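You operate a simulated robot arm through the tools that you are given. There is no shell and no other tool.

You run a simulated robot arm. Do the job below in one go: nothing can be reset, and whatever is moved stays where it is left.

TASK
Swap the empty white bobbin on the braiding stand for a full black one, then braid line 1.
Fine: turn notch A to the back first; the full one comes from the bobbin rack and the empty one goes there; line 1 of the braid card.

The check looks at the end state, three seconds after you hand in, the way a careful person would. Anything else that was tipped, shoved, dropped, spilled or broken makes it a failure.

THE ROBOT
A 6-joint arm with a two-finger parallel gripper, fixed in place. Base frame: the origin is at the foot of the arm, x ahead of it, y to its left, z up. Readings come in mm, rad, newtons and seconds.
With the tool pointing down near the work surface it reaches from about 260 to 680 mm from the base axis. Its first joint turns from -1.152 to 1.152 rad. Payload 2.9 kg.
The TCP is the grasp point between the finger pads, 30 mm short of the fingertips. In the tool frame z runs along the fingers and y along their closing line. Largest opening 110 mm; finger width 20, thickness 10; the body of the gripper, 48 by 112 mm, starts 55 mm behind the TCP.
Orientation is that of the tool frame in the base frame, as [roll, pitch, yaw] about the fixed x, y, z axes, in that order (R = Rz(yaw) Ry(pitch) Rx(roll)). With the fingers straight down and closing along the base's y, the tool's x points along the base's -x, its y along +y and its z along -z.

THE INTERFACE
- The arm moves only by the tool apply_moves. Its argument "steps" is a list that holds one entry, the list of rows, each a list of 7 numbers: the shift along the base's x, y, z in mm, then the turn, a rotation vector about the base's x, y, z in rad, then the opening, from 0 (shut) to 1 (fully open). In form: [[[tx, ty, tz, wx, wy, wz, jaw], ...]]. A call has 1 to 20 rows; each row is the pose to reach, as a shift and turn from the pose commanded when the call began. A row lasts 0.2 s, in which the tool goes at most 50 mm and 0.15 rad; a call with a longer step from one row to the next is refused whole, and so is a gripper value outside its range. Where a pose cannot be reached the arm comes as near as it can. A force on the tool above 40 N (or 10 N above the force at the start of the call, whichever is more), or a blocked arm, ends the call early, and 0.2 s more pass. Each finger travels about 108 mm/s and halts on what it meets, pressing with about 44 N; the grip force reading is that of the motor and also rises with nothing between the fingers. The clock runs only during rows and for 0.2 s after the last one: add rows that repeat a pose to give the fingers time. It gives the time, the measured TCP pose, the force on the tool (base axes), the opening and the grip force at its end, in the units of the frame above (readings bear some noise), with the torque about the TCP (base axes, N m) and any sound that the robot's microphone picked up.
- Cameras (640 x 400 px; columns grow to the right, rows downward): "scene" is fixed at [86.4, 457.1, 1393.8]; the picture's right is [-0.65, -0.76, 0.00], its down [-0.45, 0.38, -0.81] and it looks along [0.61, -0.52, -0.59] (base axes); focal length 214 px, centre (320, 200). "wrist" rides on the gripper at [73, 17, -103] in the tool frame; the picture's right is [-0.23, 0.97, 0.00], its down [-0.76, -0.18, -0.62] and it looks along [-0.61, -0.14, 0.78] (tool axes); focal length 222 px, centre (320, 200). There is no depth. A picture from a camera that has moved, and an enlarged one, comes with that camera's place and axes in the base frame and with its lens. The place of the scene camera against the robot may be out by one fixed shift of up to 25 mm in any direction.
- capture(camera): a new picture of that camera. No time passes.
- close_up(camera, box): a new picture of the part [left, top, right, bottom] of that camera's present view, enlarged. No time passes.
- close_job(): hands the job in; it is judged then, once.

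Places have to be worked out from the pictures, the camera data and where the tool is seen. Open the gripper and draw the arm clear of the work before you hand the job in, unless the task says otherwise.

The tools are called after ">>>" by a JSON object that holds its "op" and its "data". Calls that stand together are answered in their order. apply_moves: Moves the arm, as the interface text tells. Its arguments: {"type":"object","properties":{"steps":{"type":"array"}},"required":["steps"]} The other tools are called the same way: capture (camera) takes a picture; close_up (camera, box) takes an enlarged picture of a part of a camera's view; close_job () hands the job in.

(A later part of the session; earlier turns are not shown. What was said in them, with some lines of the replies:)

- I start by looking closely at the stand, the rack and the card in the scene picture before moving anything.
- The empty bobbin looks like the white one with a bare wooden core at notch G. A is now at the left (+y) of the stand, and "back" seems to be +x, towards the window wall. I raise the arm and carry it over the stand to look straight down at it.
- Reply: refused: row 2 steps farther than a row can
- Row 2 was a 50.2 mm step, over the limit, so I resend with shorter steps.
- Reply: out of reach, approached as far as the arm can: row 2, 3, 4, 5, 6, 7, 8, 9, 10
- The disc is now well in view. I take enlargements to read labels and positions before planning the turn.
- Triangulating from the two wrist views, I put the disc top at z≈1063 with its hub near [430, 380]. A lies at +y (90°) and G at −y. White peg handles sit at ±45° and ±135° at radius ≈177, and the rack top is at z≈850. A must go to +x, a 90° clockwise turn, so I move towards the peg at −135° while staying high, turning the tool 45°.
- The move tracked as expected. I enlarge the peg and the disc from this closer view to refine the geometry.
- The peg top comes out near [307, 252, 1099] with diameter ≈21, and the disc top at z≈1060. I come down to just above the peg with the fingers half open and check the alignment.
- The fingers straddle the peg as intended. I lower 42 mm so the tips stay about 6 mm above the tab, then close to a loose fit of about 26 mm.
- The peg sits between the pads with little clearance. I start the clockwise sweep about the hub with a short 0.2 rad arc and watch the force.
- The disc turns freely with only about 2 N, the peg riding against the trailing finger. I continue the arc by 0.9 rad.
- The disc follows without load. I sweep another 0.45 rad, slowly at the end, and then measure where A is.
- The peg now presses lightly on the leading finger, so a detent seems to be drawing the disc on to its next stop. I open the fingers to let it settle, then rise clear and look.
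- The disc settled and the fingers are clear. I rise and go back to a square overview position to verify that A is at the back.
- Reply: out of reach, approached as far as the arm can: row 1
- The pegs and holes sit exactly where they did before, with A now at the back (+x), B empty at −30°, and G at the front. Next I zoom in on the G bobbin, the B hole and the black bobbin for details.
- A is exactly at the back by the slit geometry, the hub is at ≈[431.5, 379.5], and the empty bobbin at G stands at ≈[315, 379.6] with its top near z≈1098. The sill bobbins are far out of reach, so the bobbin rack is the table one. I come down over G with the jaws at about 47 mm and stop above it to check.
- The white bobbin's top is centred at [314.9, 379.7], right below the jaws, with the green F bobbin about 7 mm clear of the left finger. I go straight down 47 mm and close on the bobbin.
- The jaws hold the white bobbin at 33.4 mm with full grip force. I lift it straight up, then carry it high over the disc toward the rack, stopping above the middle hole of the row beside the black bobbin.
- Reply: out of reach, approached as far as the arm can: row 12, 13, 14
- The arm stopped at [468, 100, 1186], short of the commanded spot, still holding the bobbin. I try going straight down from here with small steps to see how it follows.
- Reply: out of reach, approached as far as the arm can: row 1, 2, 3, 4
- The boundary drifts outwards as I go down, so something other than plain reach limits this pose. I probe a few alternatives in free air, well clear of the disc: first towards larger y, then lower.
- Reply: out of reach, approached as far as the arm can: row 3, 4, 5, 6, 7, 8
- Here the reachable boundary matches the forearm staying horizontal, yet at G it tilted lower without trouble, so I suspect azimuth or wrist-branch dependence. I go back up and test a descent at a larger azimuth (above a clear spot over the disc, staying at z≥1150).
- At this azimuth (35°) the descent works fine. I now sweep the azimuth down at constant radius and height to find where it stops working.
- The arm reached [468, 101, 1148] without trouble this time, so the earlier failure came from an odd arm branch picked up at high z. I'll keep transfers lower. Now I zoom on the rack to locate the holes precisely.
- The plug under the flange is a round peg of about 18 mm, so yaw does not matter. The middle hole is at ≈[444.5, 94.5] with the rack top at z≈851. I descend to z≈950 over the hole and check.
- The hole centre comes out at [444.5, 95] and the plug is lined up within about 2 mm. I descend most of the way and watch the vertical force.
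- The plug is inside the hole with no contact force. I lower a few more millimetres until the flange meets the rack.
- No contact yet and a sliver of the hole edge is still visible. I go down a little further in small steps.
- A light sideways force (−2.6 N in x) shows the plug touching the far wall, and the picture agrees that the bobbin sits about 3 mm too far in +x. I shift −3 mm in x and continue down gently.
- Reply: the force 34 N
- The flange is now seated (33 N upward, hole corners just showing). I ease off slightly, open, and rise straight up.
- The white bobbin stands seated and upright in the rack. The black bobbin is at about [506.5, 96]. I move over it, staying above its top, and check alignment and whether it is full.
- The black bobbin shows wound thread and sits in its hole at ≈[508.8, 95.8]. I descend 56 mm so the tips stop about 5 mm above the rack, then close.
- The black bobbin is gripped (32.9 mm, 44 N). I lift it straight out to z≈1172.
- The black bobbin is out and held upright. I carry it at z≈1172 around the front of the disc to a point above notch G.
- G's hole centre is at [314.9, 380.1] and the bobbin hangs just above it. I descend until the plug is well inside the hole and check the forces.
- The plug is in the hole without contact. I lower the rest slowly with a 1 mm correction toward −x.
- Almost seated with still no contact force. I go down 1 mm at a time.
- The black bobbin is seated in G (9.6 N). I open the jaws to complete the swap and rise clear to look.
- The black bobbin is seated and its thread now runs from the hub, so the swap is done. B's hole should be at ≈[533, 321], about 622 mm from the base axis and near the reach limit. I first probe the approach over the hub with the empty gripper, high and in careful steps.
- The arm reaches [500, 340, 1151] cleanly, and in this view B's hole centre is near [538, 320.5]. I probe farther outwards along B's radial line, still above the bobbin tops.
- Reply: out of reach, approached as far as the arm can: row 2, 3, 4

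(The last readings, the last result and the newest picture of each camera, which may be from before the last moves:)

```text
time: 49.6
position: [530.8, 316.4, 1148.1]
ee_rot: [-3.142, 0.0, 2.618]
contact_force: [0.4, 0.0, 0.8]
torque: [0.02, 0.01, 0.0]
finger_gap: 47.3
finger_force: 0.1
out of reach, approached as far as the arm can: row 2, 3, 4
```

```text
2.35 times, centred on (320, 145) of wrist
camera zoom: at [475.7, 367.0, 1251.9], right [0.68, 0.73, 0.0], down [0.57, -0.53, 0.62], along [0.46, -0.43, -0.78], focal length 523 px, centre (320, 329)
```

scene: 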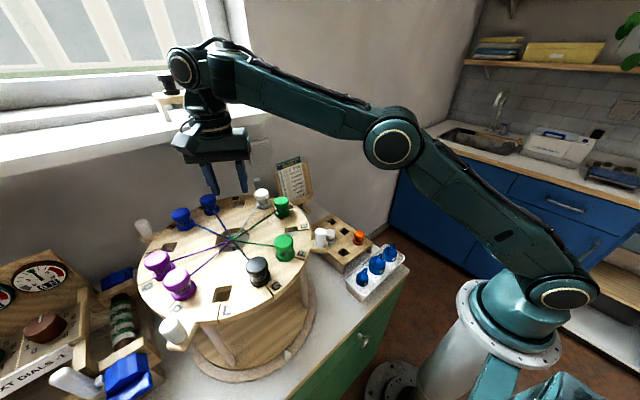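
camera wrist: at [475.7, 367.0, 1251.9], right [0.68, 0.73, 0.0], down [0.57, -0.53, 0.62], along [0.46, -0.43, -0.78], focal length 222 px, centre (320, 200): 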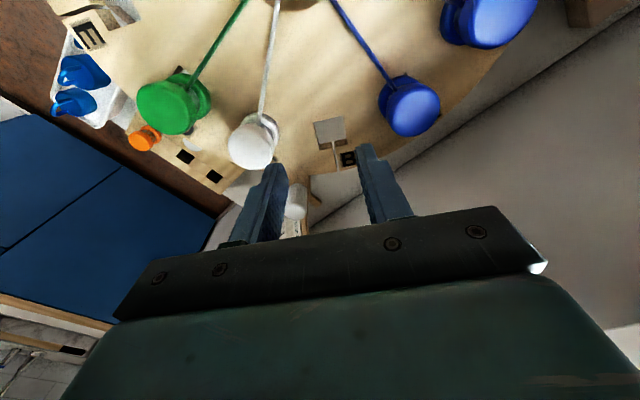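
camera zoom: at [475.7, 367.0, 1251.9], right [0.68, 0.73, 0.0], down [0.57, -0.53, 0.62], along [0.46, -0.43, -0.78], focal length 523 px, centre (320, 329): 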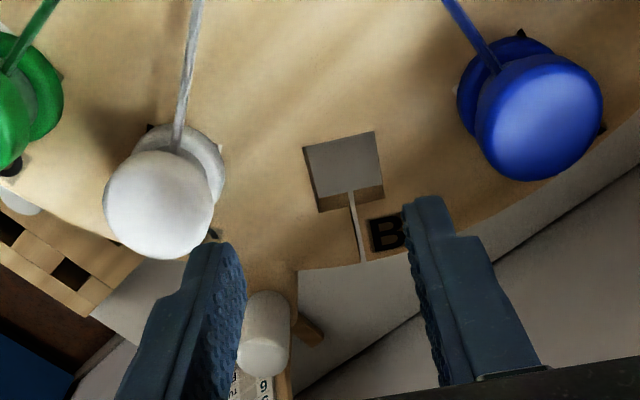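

At z=1148 the reach ends at 618 mm, giving a limit near z≈1131 directly above B (627.6 mm), which still leaves about 11 mm of plug clearance. I check with the empty gripper that B can be reached at insertion heights.

>>> {"op": "apply_moves", "data": {"steps": [[[4, 2, -20, 0, 0, 0, 0.43], [8.8, 4.1, -23, 0, 0, 0, 0.43], [8.8, 4.1, -35, 0, 0, 0, 0.43], [8.8, 4.1, -46, 0, 0, 0, 0.43], [8.8, 4.1, -46, 0, 0, 0, 0.43]]]}}

>>> {"op": "close_up", "data": {"camera": "wrist", "box": [200, 60, 440, 230]}}

>>> {"op": "close_up", "data": {"camera": "scene", "box": [130, 130, 330, 270]}}

```text
time: 50.8
position: [538.5, 319.2, 1101.5]
ee_rot: [3.14, 0.004, 2.62]
contact_force: [-0.8, 0.2, 0.1]
torque: [0.02, 0.02, -0.01]
finger_gap: 47.2
finger_force: 0.0
```

```text
2.35 times, centred on (320, 145) of wrist
camera zoom: at [483.7, 370.8, 1204.9], right [0.68, 0.73, 0.0], down [0.57, -0.53, 0.63], along [0.46, -0.43, -0.78], focal length 523 px, centre (320, 329)
```

zoom: 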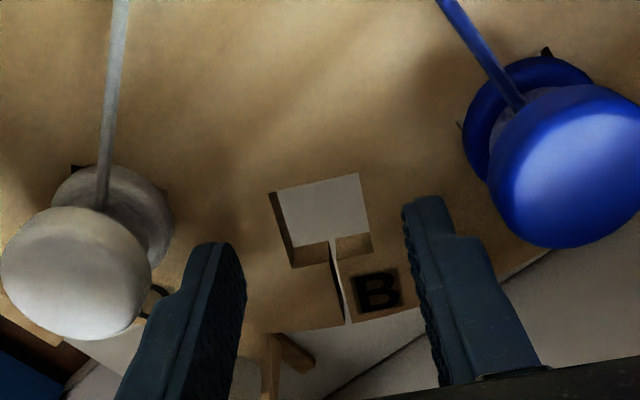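

```text
2.86 times, centred on (230, 200) of scene
camera zoom: at [86.4, 457.1, 1393.8], right [-0.65, -0.76, 0.0], down [-0.45, 0.38, -0.81], along [0.61, -0.52, -0.59], focal length 613 px, centre (577, 200)
```

zoom: 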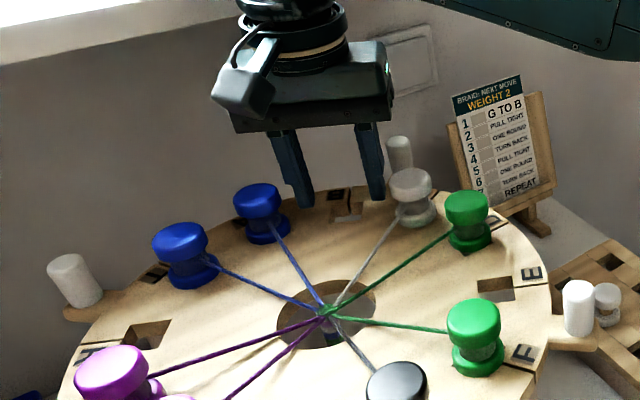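

B is reachable down to insertion height, and its hole centre is confirmed at [539.4, 320.6]. I retrace over the hub back to G, rotating the tool back square.

>>> {"op": "apply_moves", "data": {"steps": [[[0, 0, 22, 0, 0, 0, 0.43], [-23.5, 13.8, 45, 0, 0, 0, 0.43], [-48.5, 28.8, 62, 0, 0, 0, 0.43], [-88, 46, 68, 0, 0, 0.13, 0.43], [-130, 54, 70, 0, 0, 0.26, 0.43], [-170, 58, 70, 0, 0, 0.39, 0.43], [-205, 60.5, 70, 0, 0, 0.524, 0.43], [-224, 61.2, 70, 0, 0, 0.524, 0.43], [-224, 61.2, 45, 0, 0, 0.524, 0.43], [-224, 61.2, 45, 0, 0, 0.524, 0.43]]]}}

>>> {"op": "close_up", "data": {"camera": "wrist", "box": [220, 60, 420, 230]}}

```text
time: 53.0
position: [321.2, 392.6, 1162.6]
ee_rot: [-3.138, -0.001, -3.14]
contact_force: [0.6, 0.7, 1.2]
torque: [-0.02, 0.0, 0.05]
finger_gap: 47.3
finger_force: 0.1
out of reach, approached as far as the arm can: row 9, 10
```

```text
2.35 times, centred on (320, 145) of wrist
camera zoom: at [249.1, 409.0, 1266.3], right [0.23, 0.97, 0.0], down [0.76, -0.17, 0.62], along [0.61, -0.14, -0.78], focal length 523 px, centre (320, 329)
```

zoom: 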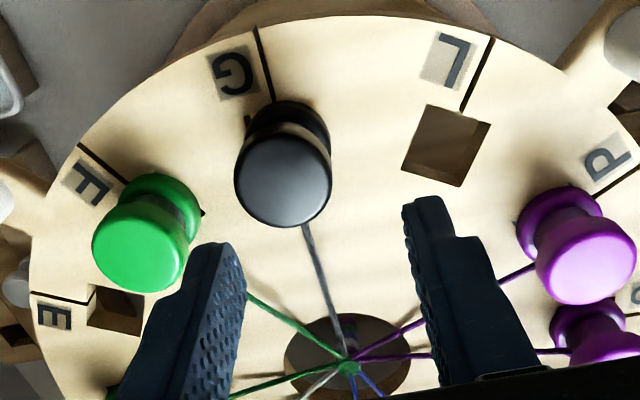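

The arm flagged "out of reach" again just above G, the same odd branch as before, and stopped at [321, 393, 1163], clear of everything. I look at the arm's posture.

>>> {"op": "capture", "data": {"camera": "scene"}}

>>> {"op": "capture", "data": {"camera": "wrist"}}

```text
taken
```

scene: 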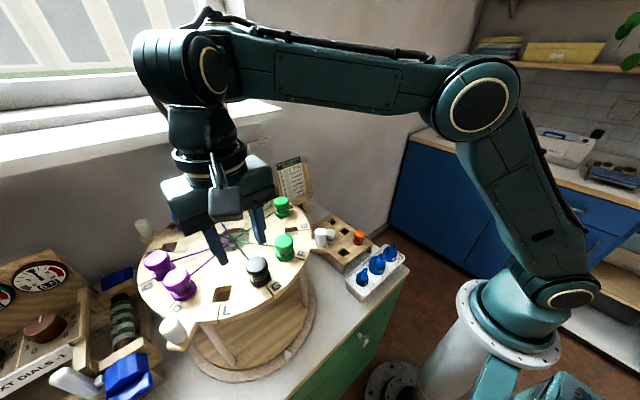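

```text
taken
camera wrist: at [249.1, 409.0, 1266.3], right [0.23, 0.97, 0.0], down [0.76, -0.17, 0.62], along [0.61, -0.14, -0.78], focal length 222 px, centre (320, 200)
```

wrist: 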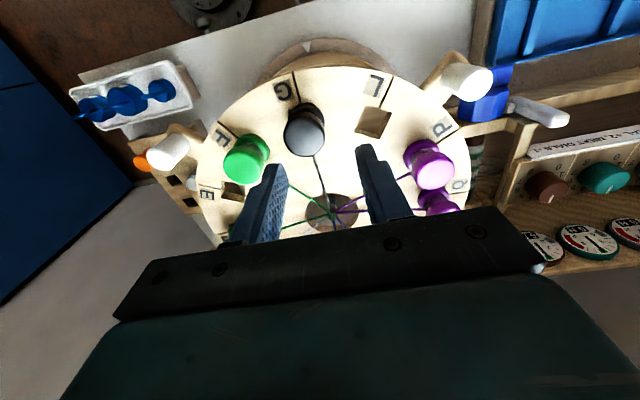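

The wrist housing looks flipped compared with the good posture, so I need to switch the arm back. Earlier that happened after going up close to full extension, so I do the same here: straight up, then down again.

>>> {"op": "apply_moves", "data": {"steps": [[[0, 0, 35, 0, 0, 0, 0.43], [0, 0, 70, 0, 0, 0, 0.43], [0, 0, 100, 0, 0, 0, 0.43], [0, 0, 122, 0, 0, 0, 0.43], [0, 0, 122, 0, 0, 0, 0.43], [-2, -4, 90, 0, 0, 0, 0.43], [-4, -8, 55, 0, 0, 0, 0.43], [-6, -12, 20, 0, 0, 0, 0.43], [-6, -12, -5, 0, 0, 0, 0.43], [-6, -12, -15, 0, 0, 0, 0.43], [-6, -12, -15, 0, 0, 0, 0.43]]]}}

>>> {"op": "capture", "data": {"camera": "scene"}}

```text
time: 55.4
position: [308.1, 369.5, 1131.7]
ee_rot: [3.141, 0.002, 3.141]
contact_force: [0.5, 0.3, -1.0]
torque: [0.04, 0.04, 0.04]
finger_gap: 47.2
finger_force: 0.1
out of reach, approached as far as the arm can: row 2
```

```text
taken
```

scene: 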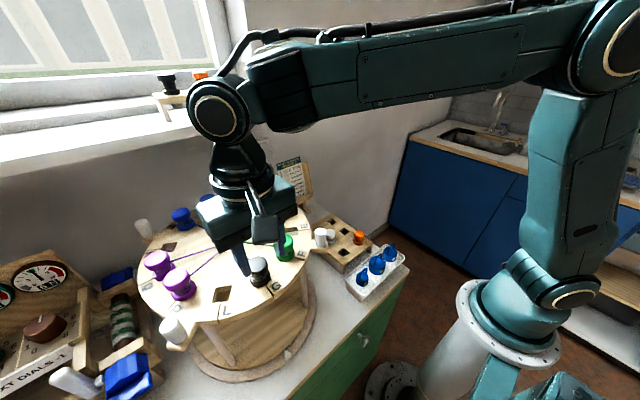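

The arm is back in the good posture at [308, 369.5, 1132], lower than I intended because the reference was the commanded pose. The forces are near zero, so nothing was touched. I check the picture.

>>> {"op": "close_up", "data": {"camera": "wrist", "box": [200, 60, 440, 230]}}

>>> {"op": "close_up", "data": {"camera": "scene", "box": [190, 170, 350, 290]}}

```text
2.35 times, centred on (320, 145) of wrist
camera zoom: at [234.6, 387.3, 1234.9], right [0.23, 0.97, 0.0], down [0.76, -0.18, 0.63], along [0.61, -0.14, -0.78], focal length 523 px, centre (320, 329)
```

zoom: 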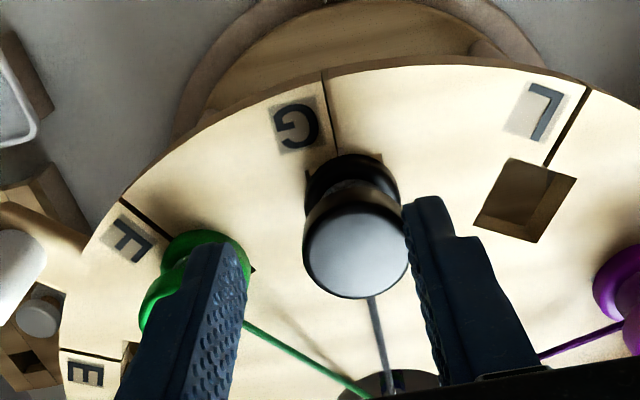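

```text
3.33 times, centred on (270, 230) of scene
camera zoom: at [86.4, 457.1, 1393.8], right [-0.65, -0.76, 0.0], down [-0.45, 0.38, -0.81], along [0.61, -0.52, -0.59], focal length 715 px, centre (487, 100)
```

zoom: 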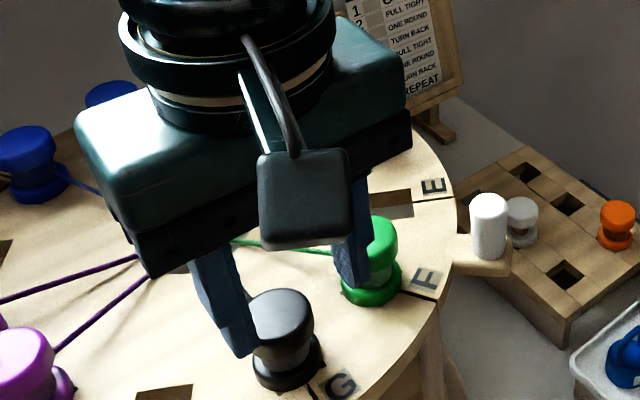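

Nothing has moved, and the black bobbin is at [314.9, 380.1]. I rise a little, centre over it, go down, and grip it again.

>>> {"op": "apply_moves", "data": {"steps": [[[0, 0, 12, 0, 0, 0, 0.43], [6.8, 10.3, 12, 0, 0, 0, 0.43], [6.8, 10.3, 12, 0, 0, 0, 0.43]]]}}

>>> {"op": "close_up", "data": {"camera": "wrist", "box": [220, 80, 420, 230]}}

```text
time: 56.2
position: [315.5, 379.1, 1144.0]
ee_rot: [-3.141, 0.001, -3.14]
contact_force: [0.0, -1.0, -0.6]
torque: [0.01, 0.02, 0.01]
finger_gap: 47.4
finger_force: 0.0
```

```text
2.67 times, centred on (320, 155) of wrist
camera zoom: at [242.3, 396.9, 1248.2], right [0.23, 0.97, 0.0], down [0.76, -0.18, 0.63], along [0.61, -0.14, -0.78], focal length 592 px, centre (320, 320)
```

zoom: 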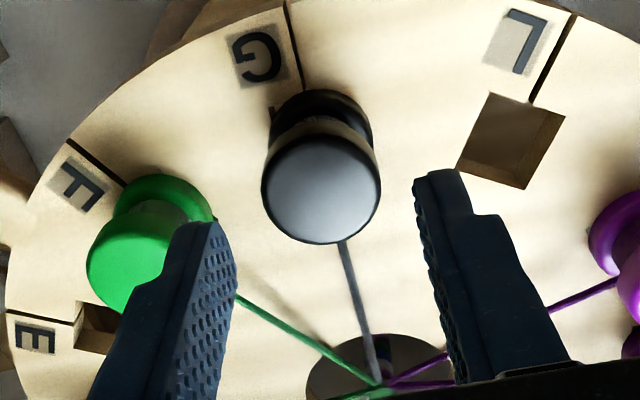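

It is centred. I descend to grip slightly lower on the bobbin than before (TCP ≈1093.5), which gives the plug more clearance at B.

>>> {"op": "apply_moves", "data": {"steps": [[[-0.6, 0.7, -20, 0, 0, 0, 0.43], [-0.6, 0.7, -38, 0, 0, 0, 0.43], [-0.6, 0.7, -50, 0, 0, 0, 0.43], [-0.6, 0.7, -50, 0, 0, 0, 0.34], [-0.6, 0.7, -50, 0, 0, 0, 0.25], [-0.6, 0.7, -50, 0, 0, 0, 0.2], [-0.6, 0.7, -50, 0, 0, 0, 0.2]]]}}

>>> {"op": "close_up", "data": {"camera": "wrist", "box": [220, 80, 420, 230]}}

```text
time: 57.8
position: [314.0, 378.3, 1094.6]
ee_rot: [-3.141, 0.002, -3.141]
contact_force: [-0.1, 0.0, -0.2]
torque: [0.0, 0.01, -0.02]
finger_gap: 33.2
finger_force: 43.6
```

```text
2.67 times, centred on (320, 155) of wrist
camera zoom: at [241.2, 396.4, 1198.4], right [0.23, 0.97, 0.0], down [0.76, -0.18, 0.63], along [0.61, -0.14, -0.78], focal length 592 px, centre (320, 320)
```

zoom: 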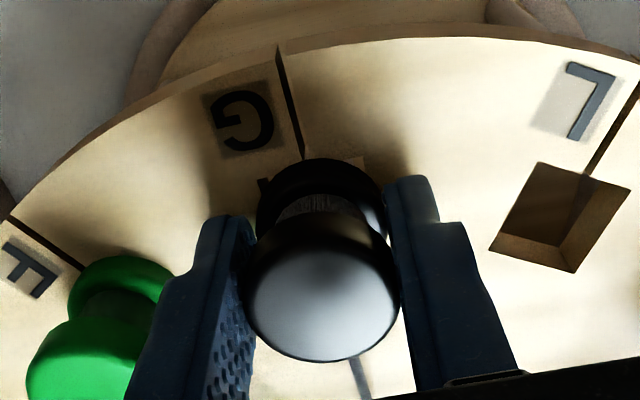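

It is gripped firmly. I lift the black bobbin out and carry it over the hub to the inner side of B, turning the tool by −30° on the way and staying within the known reach.

>>> {"op": "apply_moves", "data": {"steps": [[[0, 0, 10, 0, 0, 0, 0.2], [0, 0, 25, 0, 0, 0, 0.2], [0, 0, 50, 0, 0, 0, 0.2], [0, 0, 74, 0, 0, 0, 0.2], [36, -1, 74, 0, 0, -0.1, 0.2], [80, -5, 74, 0, 0, -0.2, 0.2], [120, -11, 72, 0, 0, -0.3, 0.2], [150, -20, 66, 0, 0, -0.41, 0.2], [171, -31, 60, 0, 0, -0.524, 0.2], [186, -39.5, 55, 0, 0, -0.524, 0.2], [186, -39.5, 55, 0, 0, -0.524, 0.2]]]}}

>>> {"op": "close_up", "data": {"camera": "wrist", "box": [200, 60, 440, 230]}}

>>> {"op": "close_up", "data": {"camera": "scene", "box": [130, 130, 330, 270]}}

```text
time: 60.2
position: [500.4, 340.1, 1149.7]
ee_rot: [-3.141, 0.001, 2.619]
contact_force: [-0.5, -0.1, -1.6]
torque: [0.01, 0.01, 0.01]
finger_gap: 33.1
finger_force: 43.7
```

```text
2.35 times, centred on (320, 145) of wrist
camera zoom: at [446.0, 391.7, 1252.7], right [0.68, 0.73, 0.0], down [0.57, -0.53, 0.63], along [0.46, -0.43, -0.78], focal length 523 px, centre (320, 329)
```

zoom: 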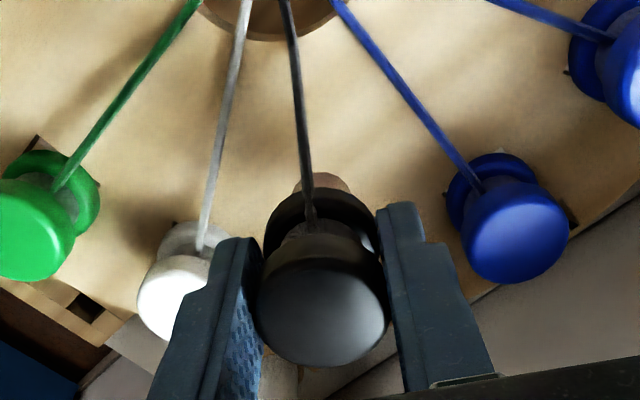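

```text
2.86 times, centred on (230, 200) of scene
camera zoom: at [86.4, 457.1, 1393.8], right [-0.65, -0.76, 0.0], down [-0.45, 0.38, -0.81], along [0.61, -0.52, -0.59], focal length 613 px, centre (577, 200)
```

zoom: 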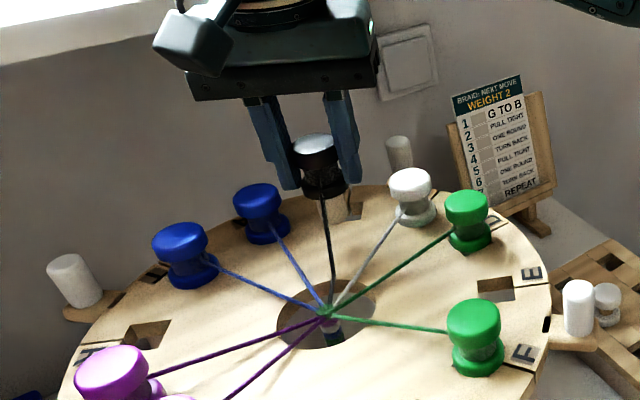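

The bobbin hangs cleanly between A and C and its thread follows. I move outwards and down along B's radial line to just above the hole, at z≈1125.

>>> {"op": "apply_moves", "data": {"steps": [[[12.6, -6.6, -9.7, 0, 0, 0, 0.2], [25.6, -13.1, -17.7, 0, 0, 0, 0.2], [38, -18.9, -24.7, 0, 0, 0, 0.2], [38, -18.9, -24.7, 0, 0, 0, 0.2]]]}}

>>> {"op": "close_up", "data": {"camera": "wrist", "box": [200, 60, 440, 230]}}

>>> {"op": "close_up", "data": {"camera": "scene", "box": [190, 150, 310, 240]}}

```text
time: 61.2
position: [538.1, 321.9, 1124.6]
ee_rot: [-3.141, 0.002, 2.618]
contact_force: [-0.5, 0.3, -0.4]
torque: [0.0, -0.01, -0.01]
finger_gap: 33.2
finger_force: 43.9
```

```text
2.35 times, centred on (320, 145) of wrist
camera zoom: at [483.4, 373.2, 1227.8], right [0.68, 0.73, 0.0], down [0.57, -0.53, 0.63], along [0.46, -0.43, -0.78], focal length 523 px, centre (320, 329)
```

zoom: 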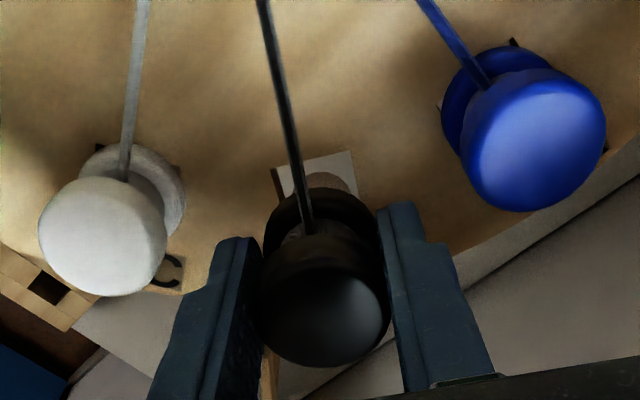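

```text
4.44 times, centred on (250, 195) of scene
camera zoom: at [86.4, 457.1, 1393.8], right [-0.65, -0.76, 0.0], down [-0.45, 0.38, -0.81], along [0.61, -0.52, -0.59], focal length 953 px, centre (631, 222)
```

zoom: 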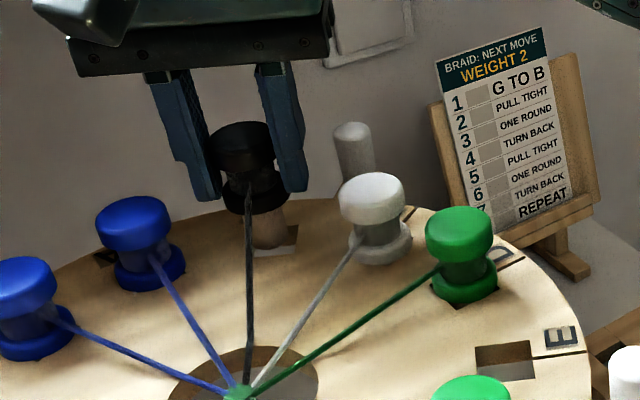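

The plug hangs right over B's hole (centre [539.4, 320.6]). I descend in steps and watch the force.

>>> {"op": "apply_moves", "data": {"steps": [[[0.3, -0.7, -6, 0, 0, 0, 0.2], [0.3, -0.7, -12, 0, 0, 0, 0.2], [0.3, -0.7, -18, 0, 0, 0, 0.2], [0.3, -0.7, -23, 0, 0, 0, 0.2], [0.3, -0.7, -23, 0, 0, 0, 0.2]]]}}

>>> {"op": "close_up", "data": {"camera": "wrist", "box": [240, 90, 400, 210]}}

>>> {"op": "close_up", "data": {"camera": "scene", "box": [210, 160, 290, 220]}}

```text
time: 62.4
position: [539.2, 321.8, 1100.8]
ee_rot: [-3.141, 0.003, 2.619]
contact_force: [0.2, -0.3, -0.5]
torque: [-0.01, -0.01, -0.04]
finger_gap: 32.9
finger_force: 44.1
```

```text
3.33 times, centred on (320, 150) of wrist
camera zoom: at [483.5, 372.0, 1205.0], right [0.68, 0.73, 0.0], down [0.57, -0.53, 0.63], along [0.46, -0.43, -0.78], focal length 740 px, centre (320, 367)
```

zoom: 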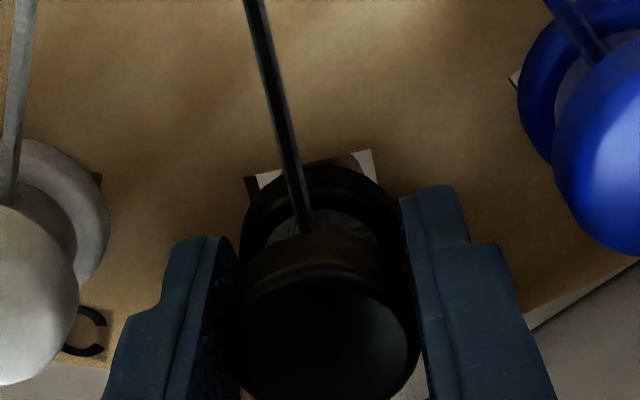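

```text
6.67 times, centred on (250, 190) of scene
camera zoom: at [86.4, 457.1, 1393.8], right [-0.65, -0.76, 0.0], down [-0.45, 0.38, -0.81], along [0.61, -0.52, -0.59], focal length 1430 px, centre (787, 267)
```

zoom: 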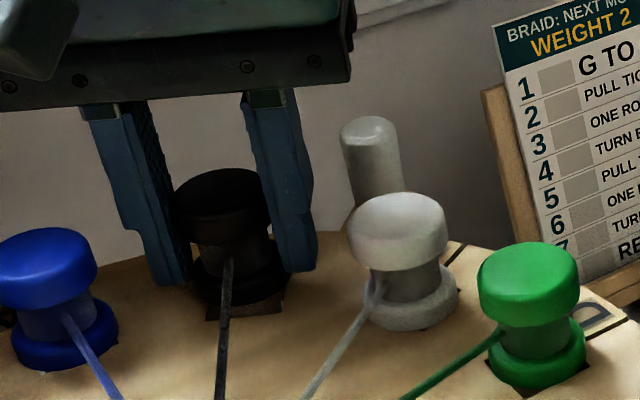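

The plug is inside B's hole without contact. I correct about 1 mm inwards and lower to seating height.

>>> {"op": "apply_moves", "data": {"steps": [[[-0.9, 0.3, -2, 0, 0, 0, 0.2], [-0.9, 0.3, -4, 0, 0, 0, 0.2], [-0.9, 0.3, -5.5, 0, 0, 0, 0.2], [-0.9, 0.3, -5.5, 0, 0, 0, 0.2]]]}}

>>> {"op": "close_up", "data": {"camera": "wrist", "box": [240, 90, 400, 210]}}

```text
time: 63.4
position: [537.7, 321.3, 1095.7]
ee_rot: [3.141, 0.002, 2.618]
contact_force: [0.0, -0.3, -0.6]
torque: [0.01, 0.02, 0.03]
finger_gap: 33.1
finger_force: 43.8
```

```text
3.33 times, centred on (320, 150) of wrist
camera zoom: at [482.9, 372.5, 1198.7], right [0.68, 0.73, 0.0], down [0.57, -0.53, 0.63], along [0.46, -0.43, -0.78], focal length 740 px, centre (320, 367)
```

zoom: 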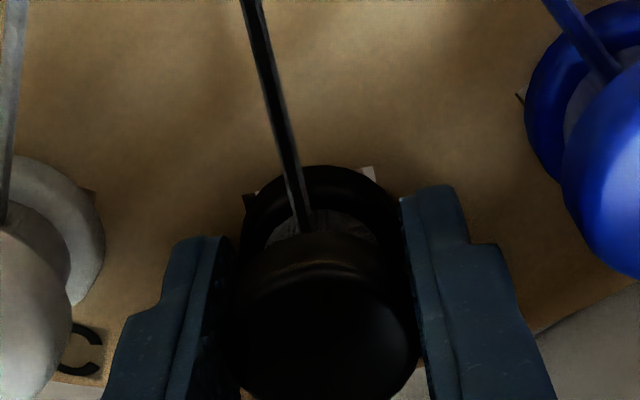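

Only the hole corners still show. I go the last millimetres down until the flange touches.

>>> {"op": "apply_moves", "data": {"steps": [[[0, 0, -1, 0, 0, 0, 0.2], [0, 0, -1.8, 0, 0, 0, 0.2], [0, 0, -1.8, 0, 0, 0, 0.2]]]}}

```text
time: 64.2
position: [538.2, 320.5, 1095.2]
ee_rot: [3.141, 0.004, 2.618]
contact_force: [1.9, -0.9, 7.0]
torque: [-0.07, -0.02, 0.0]
finger_gap: 33.0
finger_force: 43.9
```

The flange is seated at B (7 N). I open the jaws, check, and then lift straight up to z≈1125.

>>> {"op": "apply_moves", "data": {"steps": [[[0, 0, 0.5, 0, 0, 0, 0.3], [0, 0, 0.5, 0, 0, 0, 0.4], [0, 0, 0.5, 0, 0, 0, 0.43], [0, 0, 0.5, 0, 0, 0, 0.43], [0, 0, 12, 0, 0, 0, 0.43], [0, 0, 22, 0, 0, 0, 0.43], [0, 0, 30, 0, 0, 0, 0.43], [0, 0, 30, 0, 0, 0, 0.43]]]}}

>>> {"op": "close_up", "data": {"camera": "wrist", "box": [200, 60, 440, 230]}}

>>> {"op": "close_up", "data": {"camera": "scene", "box": [190, 150, 310, 240]}}

```text
time: 66.0
position: [537.4, 321.7, 1123.2]
ee_rot: [-3.142, 0.002, 2.618]
contact_force: [-1.0, -0.5, -0.2]
torque: [-0.02, -0.02, 0.02]
finger_gap: 47.6
finger_force: 0.1
```

```text
2.35 times, centred on (320, 145) of wrist
camera zoom: at [483.1, 372.7, 1227.1], right [0.68, 0.73, 0.0], down [0.57, -0.53, 0.63], along [0.46, -0.43, -0.78], focal length 523 px, centre (320, 329)
```

zoom: 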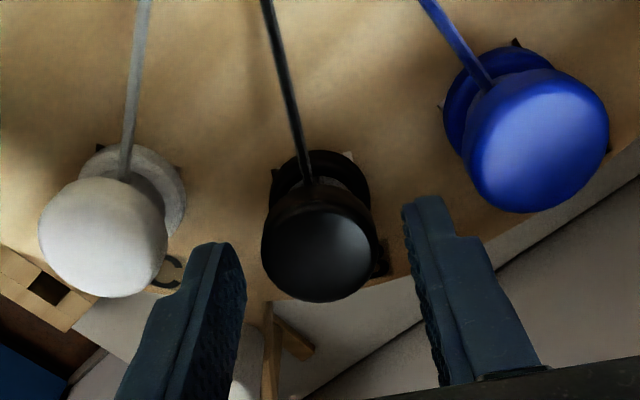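

```text
4.44 times, centred on (250, 195) of scene
camera zoom: at [86.4, 457.1, 1393.8], right [-0.65, -0.76, 0.0], down [-0.45, 0.38, -0.81], along [0.61, -0.52, -0.59], focal length 953 px, centre (631, 222)
```

zoom: 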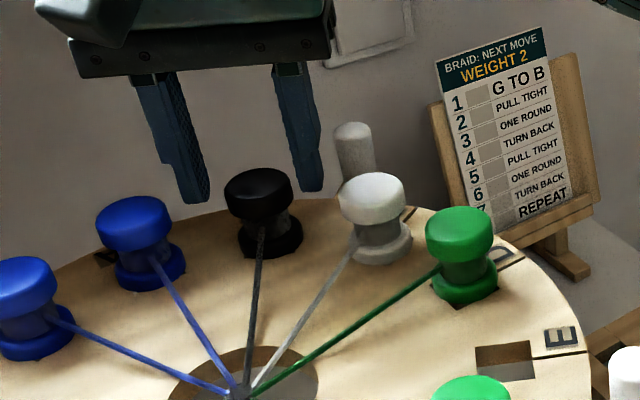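

The black bobbin stands seated and upright at B with its thread attached. I withdraw inwards over the hub, rising steadily, and then off the front of the stand.

>>> {"op": "apply_moves", "data": {"steps": [[[-11.5, 5.5, 9, 0, 0, 0, 0.43], [-24.5, 12, 20, 0, 0, 0, 0.43], [-37.5, 18.5, 31, 0, 0, 0, 0.43], [-67, 34, 42, 0, 0, 0.1, 0.43], [-107, 44, 47, 0, 0, 0.2, 0.43], [-150, 50, 49, 0, 0, 0.3, 0.43], [-190, 50, 55, 0, 0, 0.42, 0.43], [-223, 40, 70, 0, 0, 0.524, 0.5], [-238, 10, 95, 0, 0, 0.524, 0.6], [-243, -30, 115, 0, 0, 0.524, 0.8], [-243, -30, 115, 0, 0, 0.524, 1]]]}}

>>> {"op": "capture", "data": {"camera": "wrist"}}

>>> {"op": "capture", "data": {"camera": "scene"}}

```text
time: 68.4
position: [294.7, 291.9, 1237.8]
ee_rot: [3.141, 0.002, -3.139]
contact_force: [0.2, 0.3, -0.5]
torque: [0.0, -0.01, 0.0]
finger_gap: 110.2
finger_force: 0.1
```

```text
taken
camera wrist: at [220.9, 308.2, 1341.3], right [0.23, 0.97, 0.0], down [0.76, -0.18, 0.62], along [0.61, -0.14, -0.78], focal length 222 px, centre (320, 200)
```

wrist: 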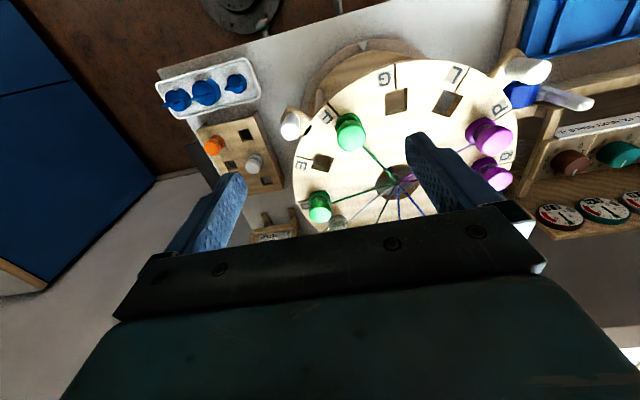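

```text
taken
```

scene: 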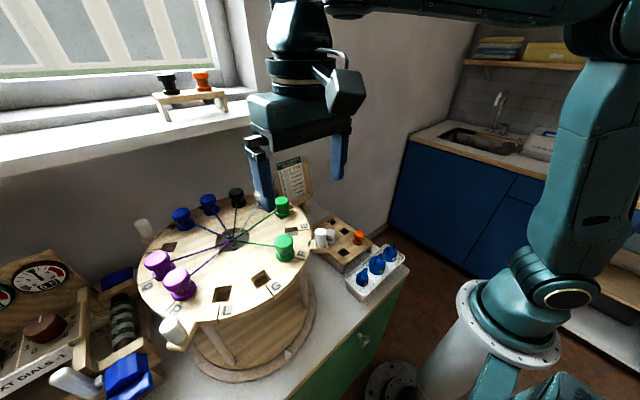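

The arm is clear without any flagged rows. I move back near the starting pose so the whole scene can be inspected.

>>> {"op": "apply_moves", "data": {"steps": [[[3, -40, 15, 0, 0, 0, 1], [6, -80, 35, 0, 0, 0, 1], [9, -120, 55, 0, 0, 0, 1], [12, -160, 75, 0, 0, 0, 1], [14, -195, 90, 0, 0, 0, 1], [15, -220, 95, 0, 0, 0, 1], [15, -220, 95, 0, 0, 0, 1]]]}}

>>> {"op": "close_up", "data": {"camera": "scene", "box": [120, 160, 340, 300]}}

>>> {"op": "close_up", "data": {"camera": "scene", "box": [290, 200, 420, 310]}}

>>> {"op": "close_up", "data": {"camera": "scene", "box": [200, 180, 300, 230]}}

>>> {"op": "close_up", "data": {"camera": "wrist", "box": [380, 0, 640, 200]}}

>>> {"op": "close_up", "data": {"camera": "wrist", "box": [240, 0, 400, 240]}}

>>> {"op": "capture", "data": {"camera": "scene"}}

```text
time: 70.0
position: [307.1, 70.5, 1333.1]
ee_rot: [-3.141, 0.001, -3.14]
contact_force: [-1.1, -0.5, -0.5]
torque: [0.01, 0.0, -0.01]
finger_gap: 110.2
finger_force: 0.0
```

```text
2.86 times, centred on (230, 230) of scene
camera zoom: at [86.4, 457.1, 1393.8], right [-0.65, -0.76, 0.0], down [-0.45, 0.38, -0.81], along [0.61, -0.52, -0.59], focal length 613 px, centre (577, 114)
```

zoom: 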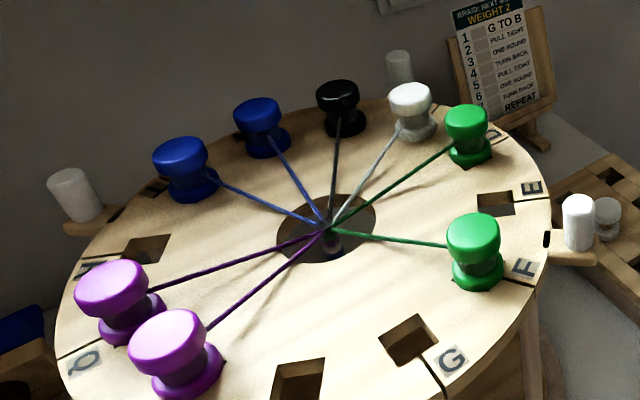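

```text
3.64 times, centred on (355, 255) of scene
camera zoom: at [86.4, 457.1, 1393.8], right [-0.65, -0.76, 0.0], down [-0.45, 0.38, -0.81], along [0.61, -0.52, -0.59], focal length 780 px, centre (193, 0)
```

zoom: 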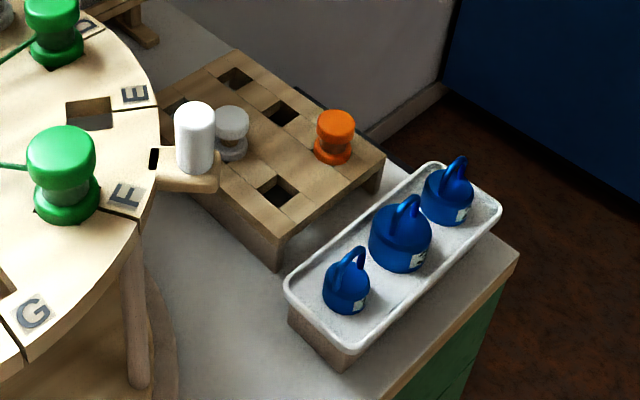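

```text
6.40 times, centred on (250, 205) of scene
camera zoom: at [86.4, 457.1, 1393.8], right [-0.65, -0.76, 0.0], down [-0.45, 0.38, -0.81], along [0.61, -0.52, -0.59], focal length 1373 px, centre (768, 168)
```

zoom: 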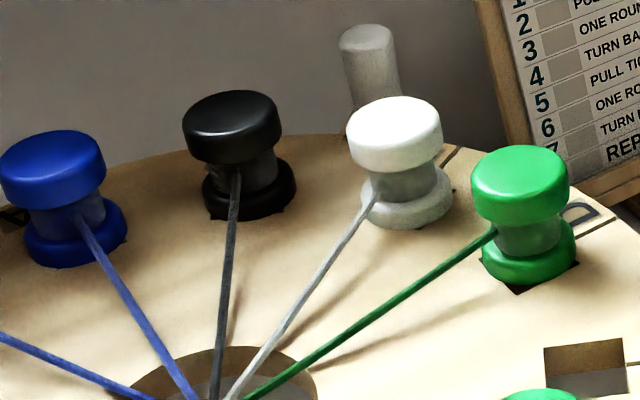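

```text
2.00 times, centred on (510, 100) of wrist
camera zoom: at [235.1, 87.8, 1436.6], right [0.23, 0.97, 0.0], down [0.76, -0.18, 0.63], along [0.61, -0.14, -0.78], focal length 444 px, centre (-60, 400)
```

zoom: 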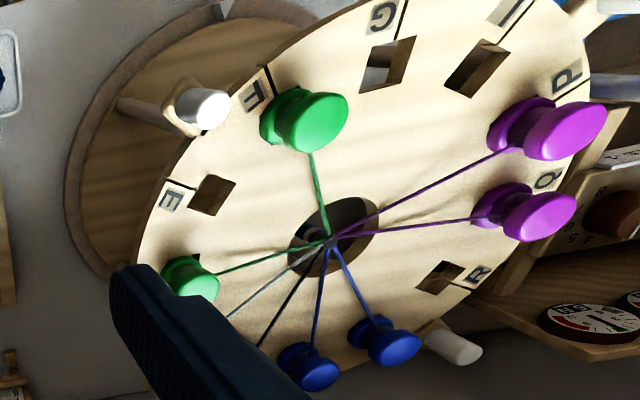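

```text
1.67 times, centred on (320, 120) of wrist
camera zoom: at [235.1, 87.8, 1436.6], right [0.23, 0.97, 0.0], down [0.76, -0.18, 0.63], along [0.61, -0.14, -0.78], focal length 370 px, centre (320, 333)
```

zoom: 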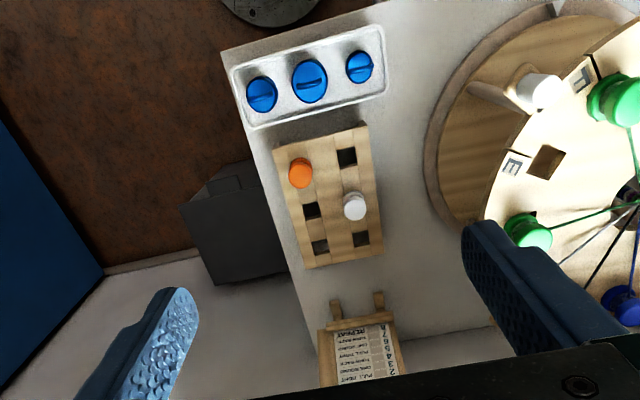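

```text
taken
```

scene: 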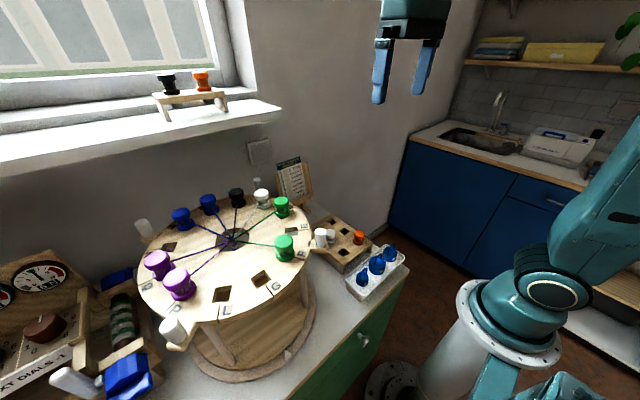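

The end state checks out:
- **Notches:** A is at the back, and G is empty.
- **Black bobbin:** it is seated at B with its thread running from the hub.
- **White bobbin:** the empty one is seated in the bobbin rack.
- **Everything else:** nothing else has moved, and the gripper is open and clear.

I hand the job in.

>>> {"op": "close_job", "data": {}}

```text
The job is handed in.
```

The bobbin swap and line 1 of the braid card are done, and the job is handed in. I don't have the check's result.

- **Stand:** I turned it 90° clockwise by one of its peg handles, so notch A is now at the back. It settled into its stop there.
- **Swap:** The empty white bobbin was at notch G. It now sits in the middle hole of the table rack's near row, next to where the black one was. The full black one went into G, and its thread then showed running to the hub.
- **Line 1 ("G to B"):** I moved the black bobbin from G to B. It is seated upright with its thread attached, and G is empty.

The final pictures show nothing else moved, and the gripper is open and clear of the work. The card's heading also says "WEIGHT 2"; I left the weights alone because you only asked for line 1.
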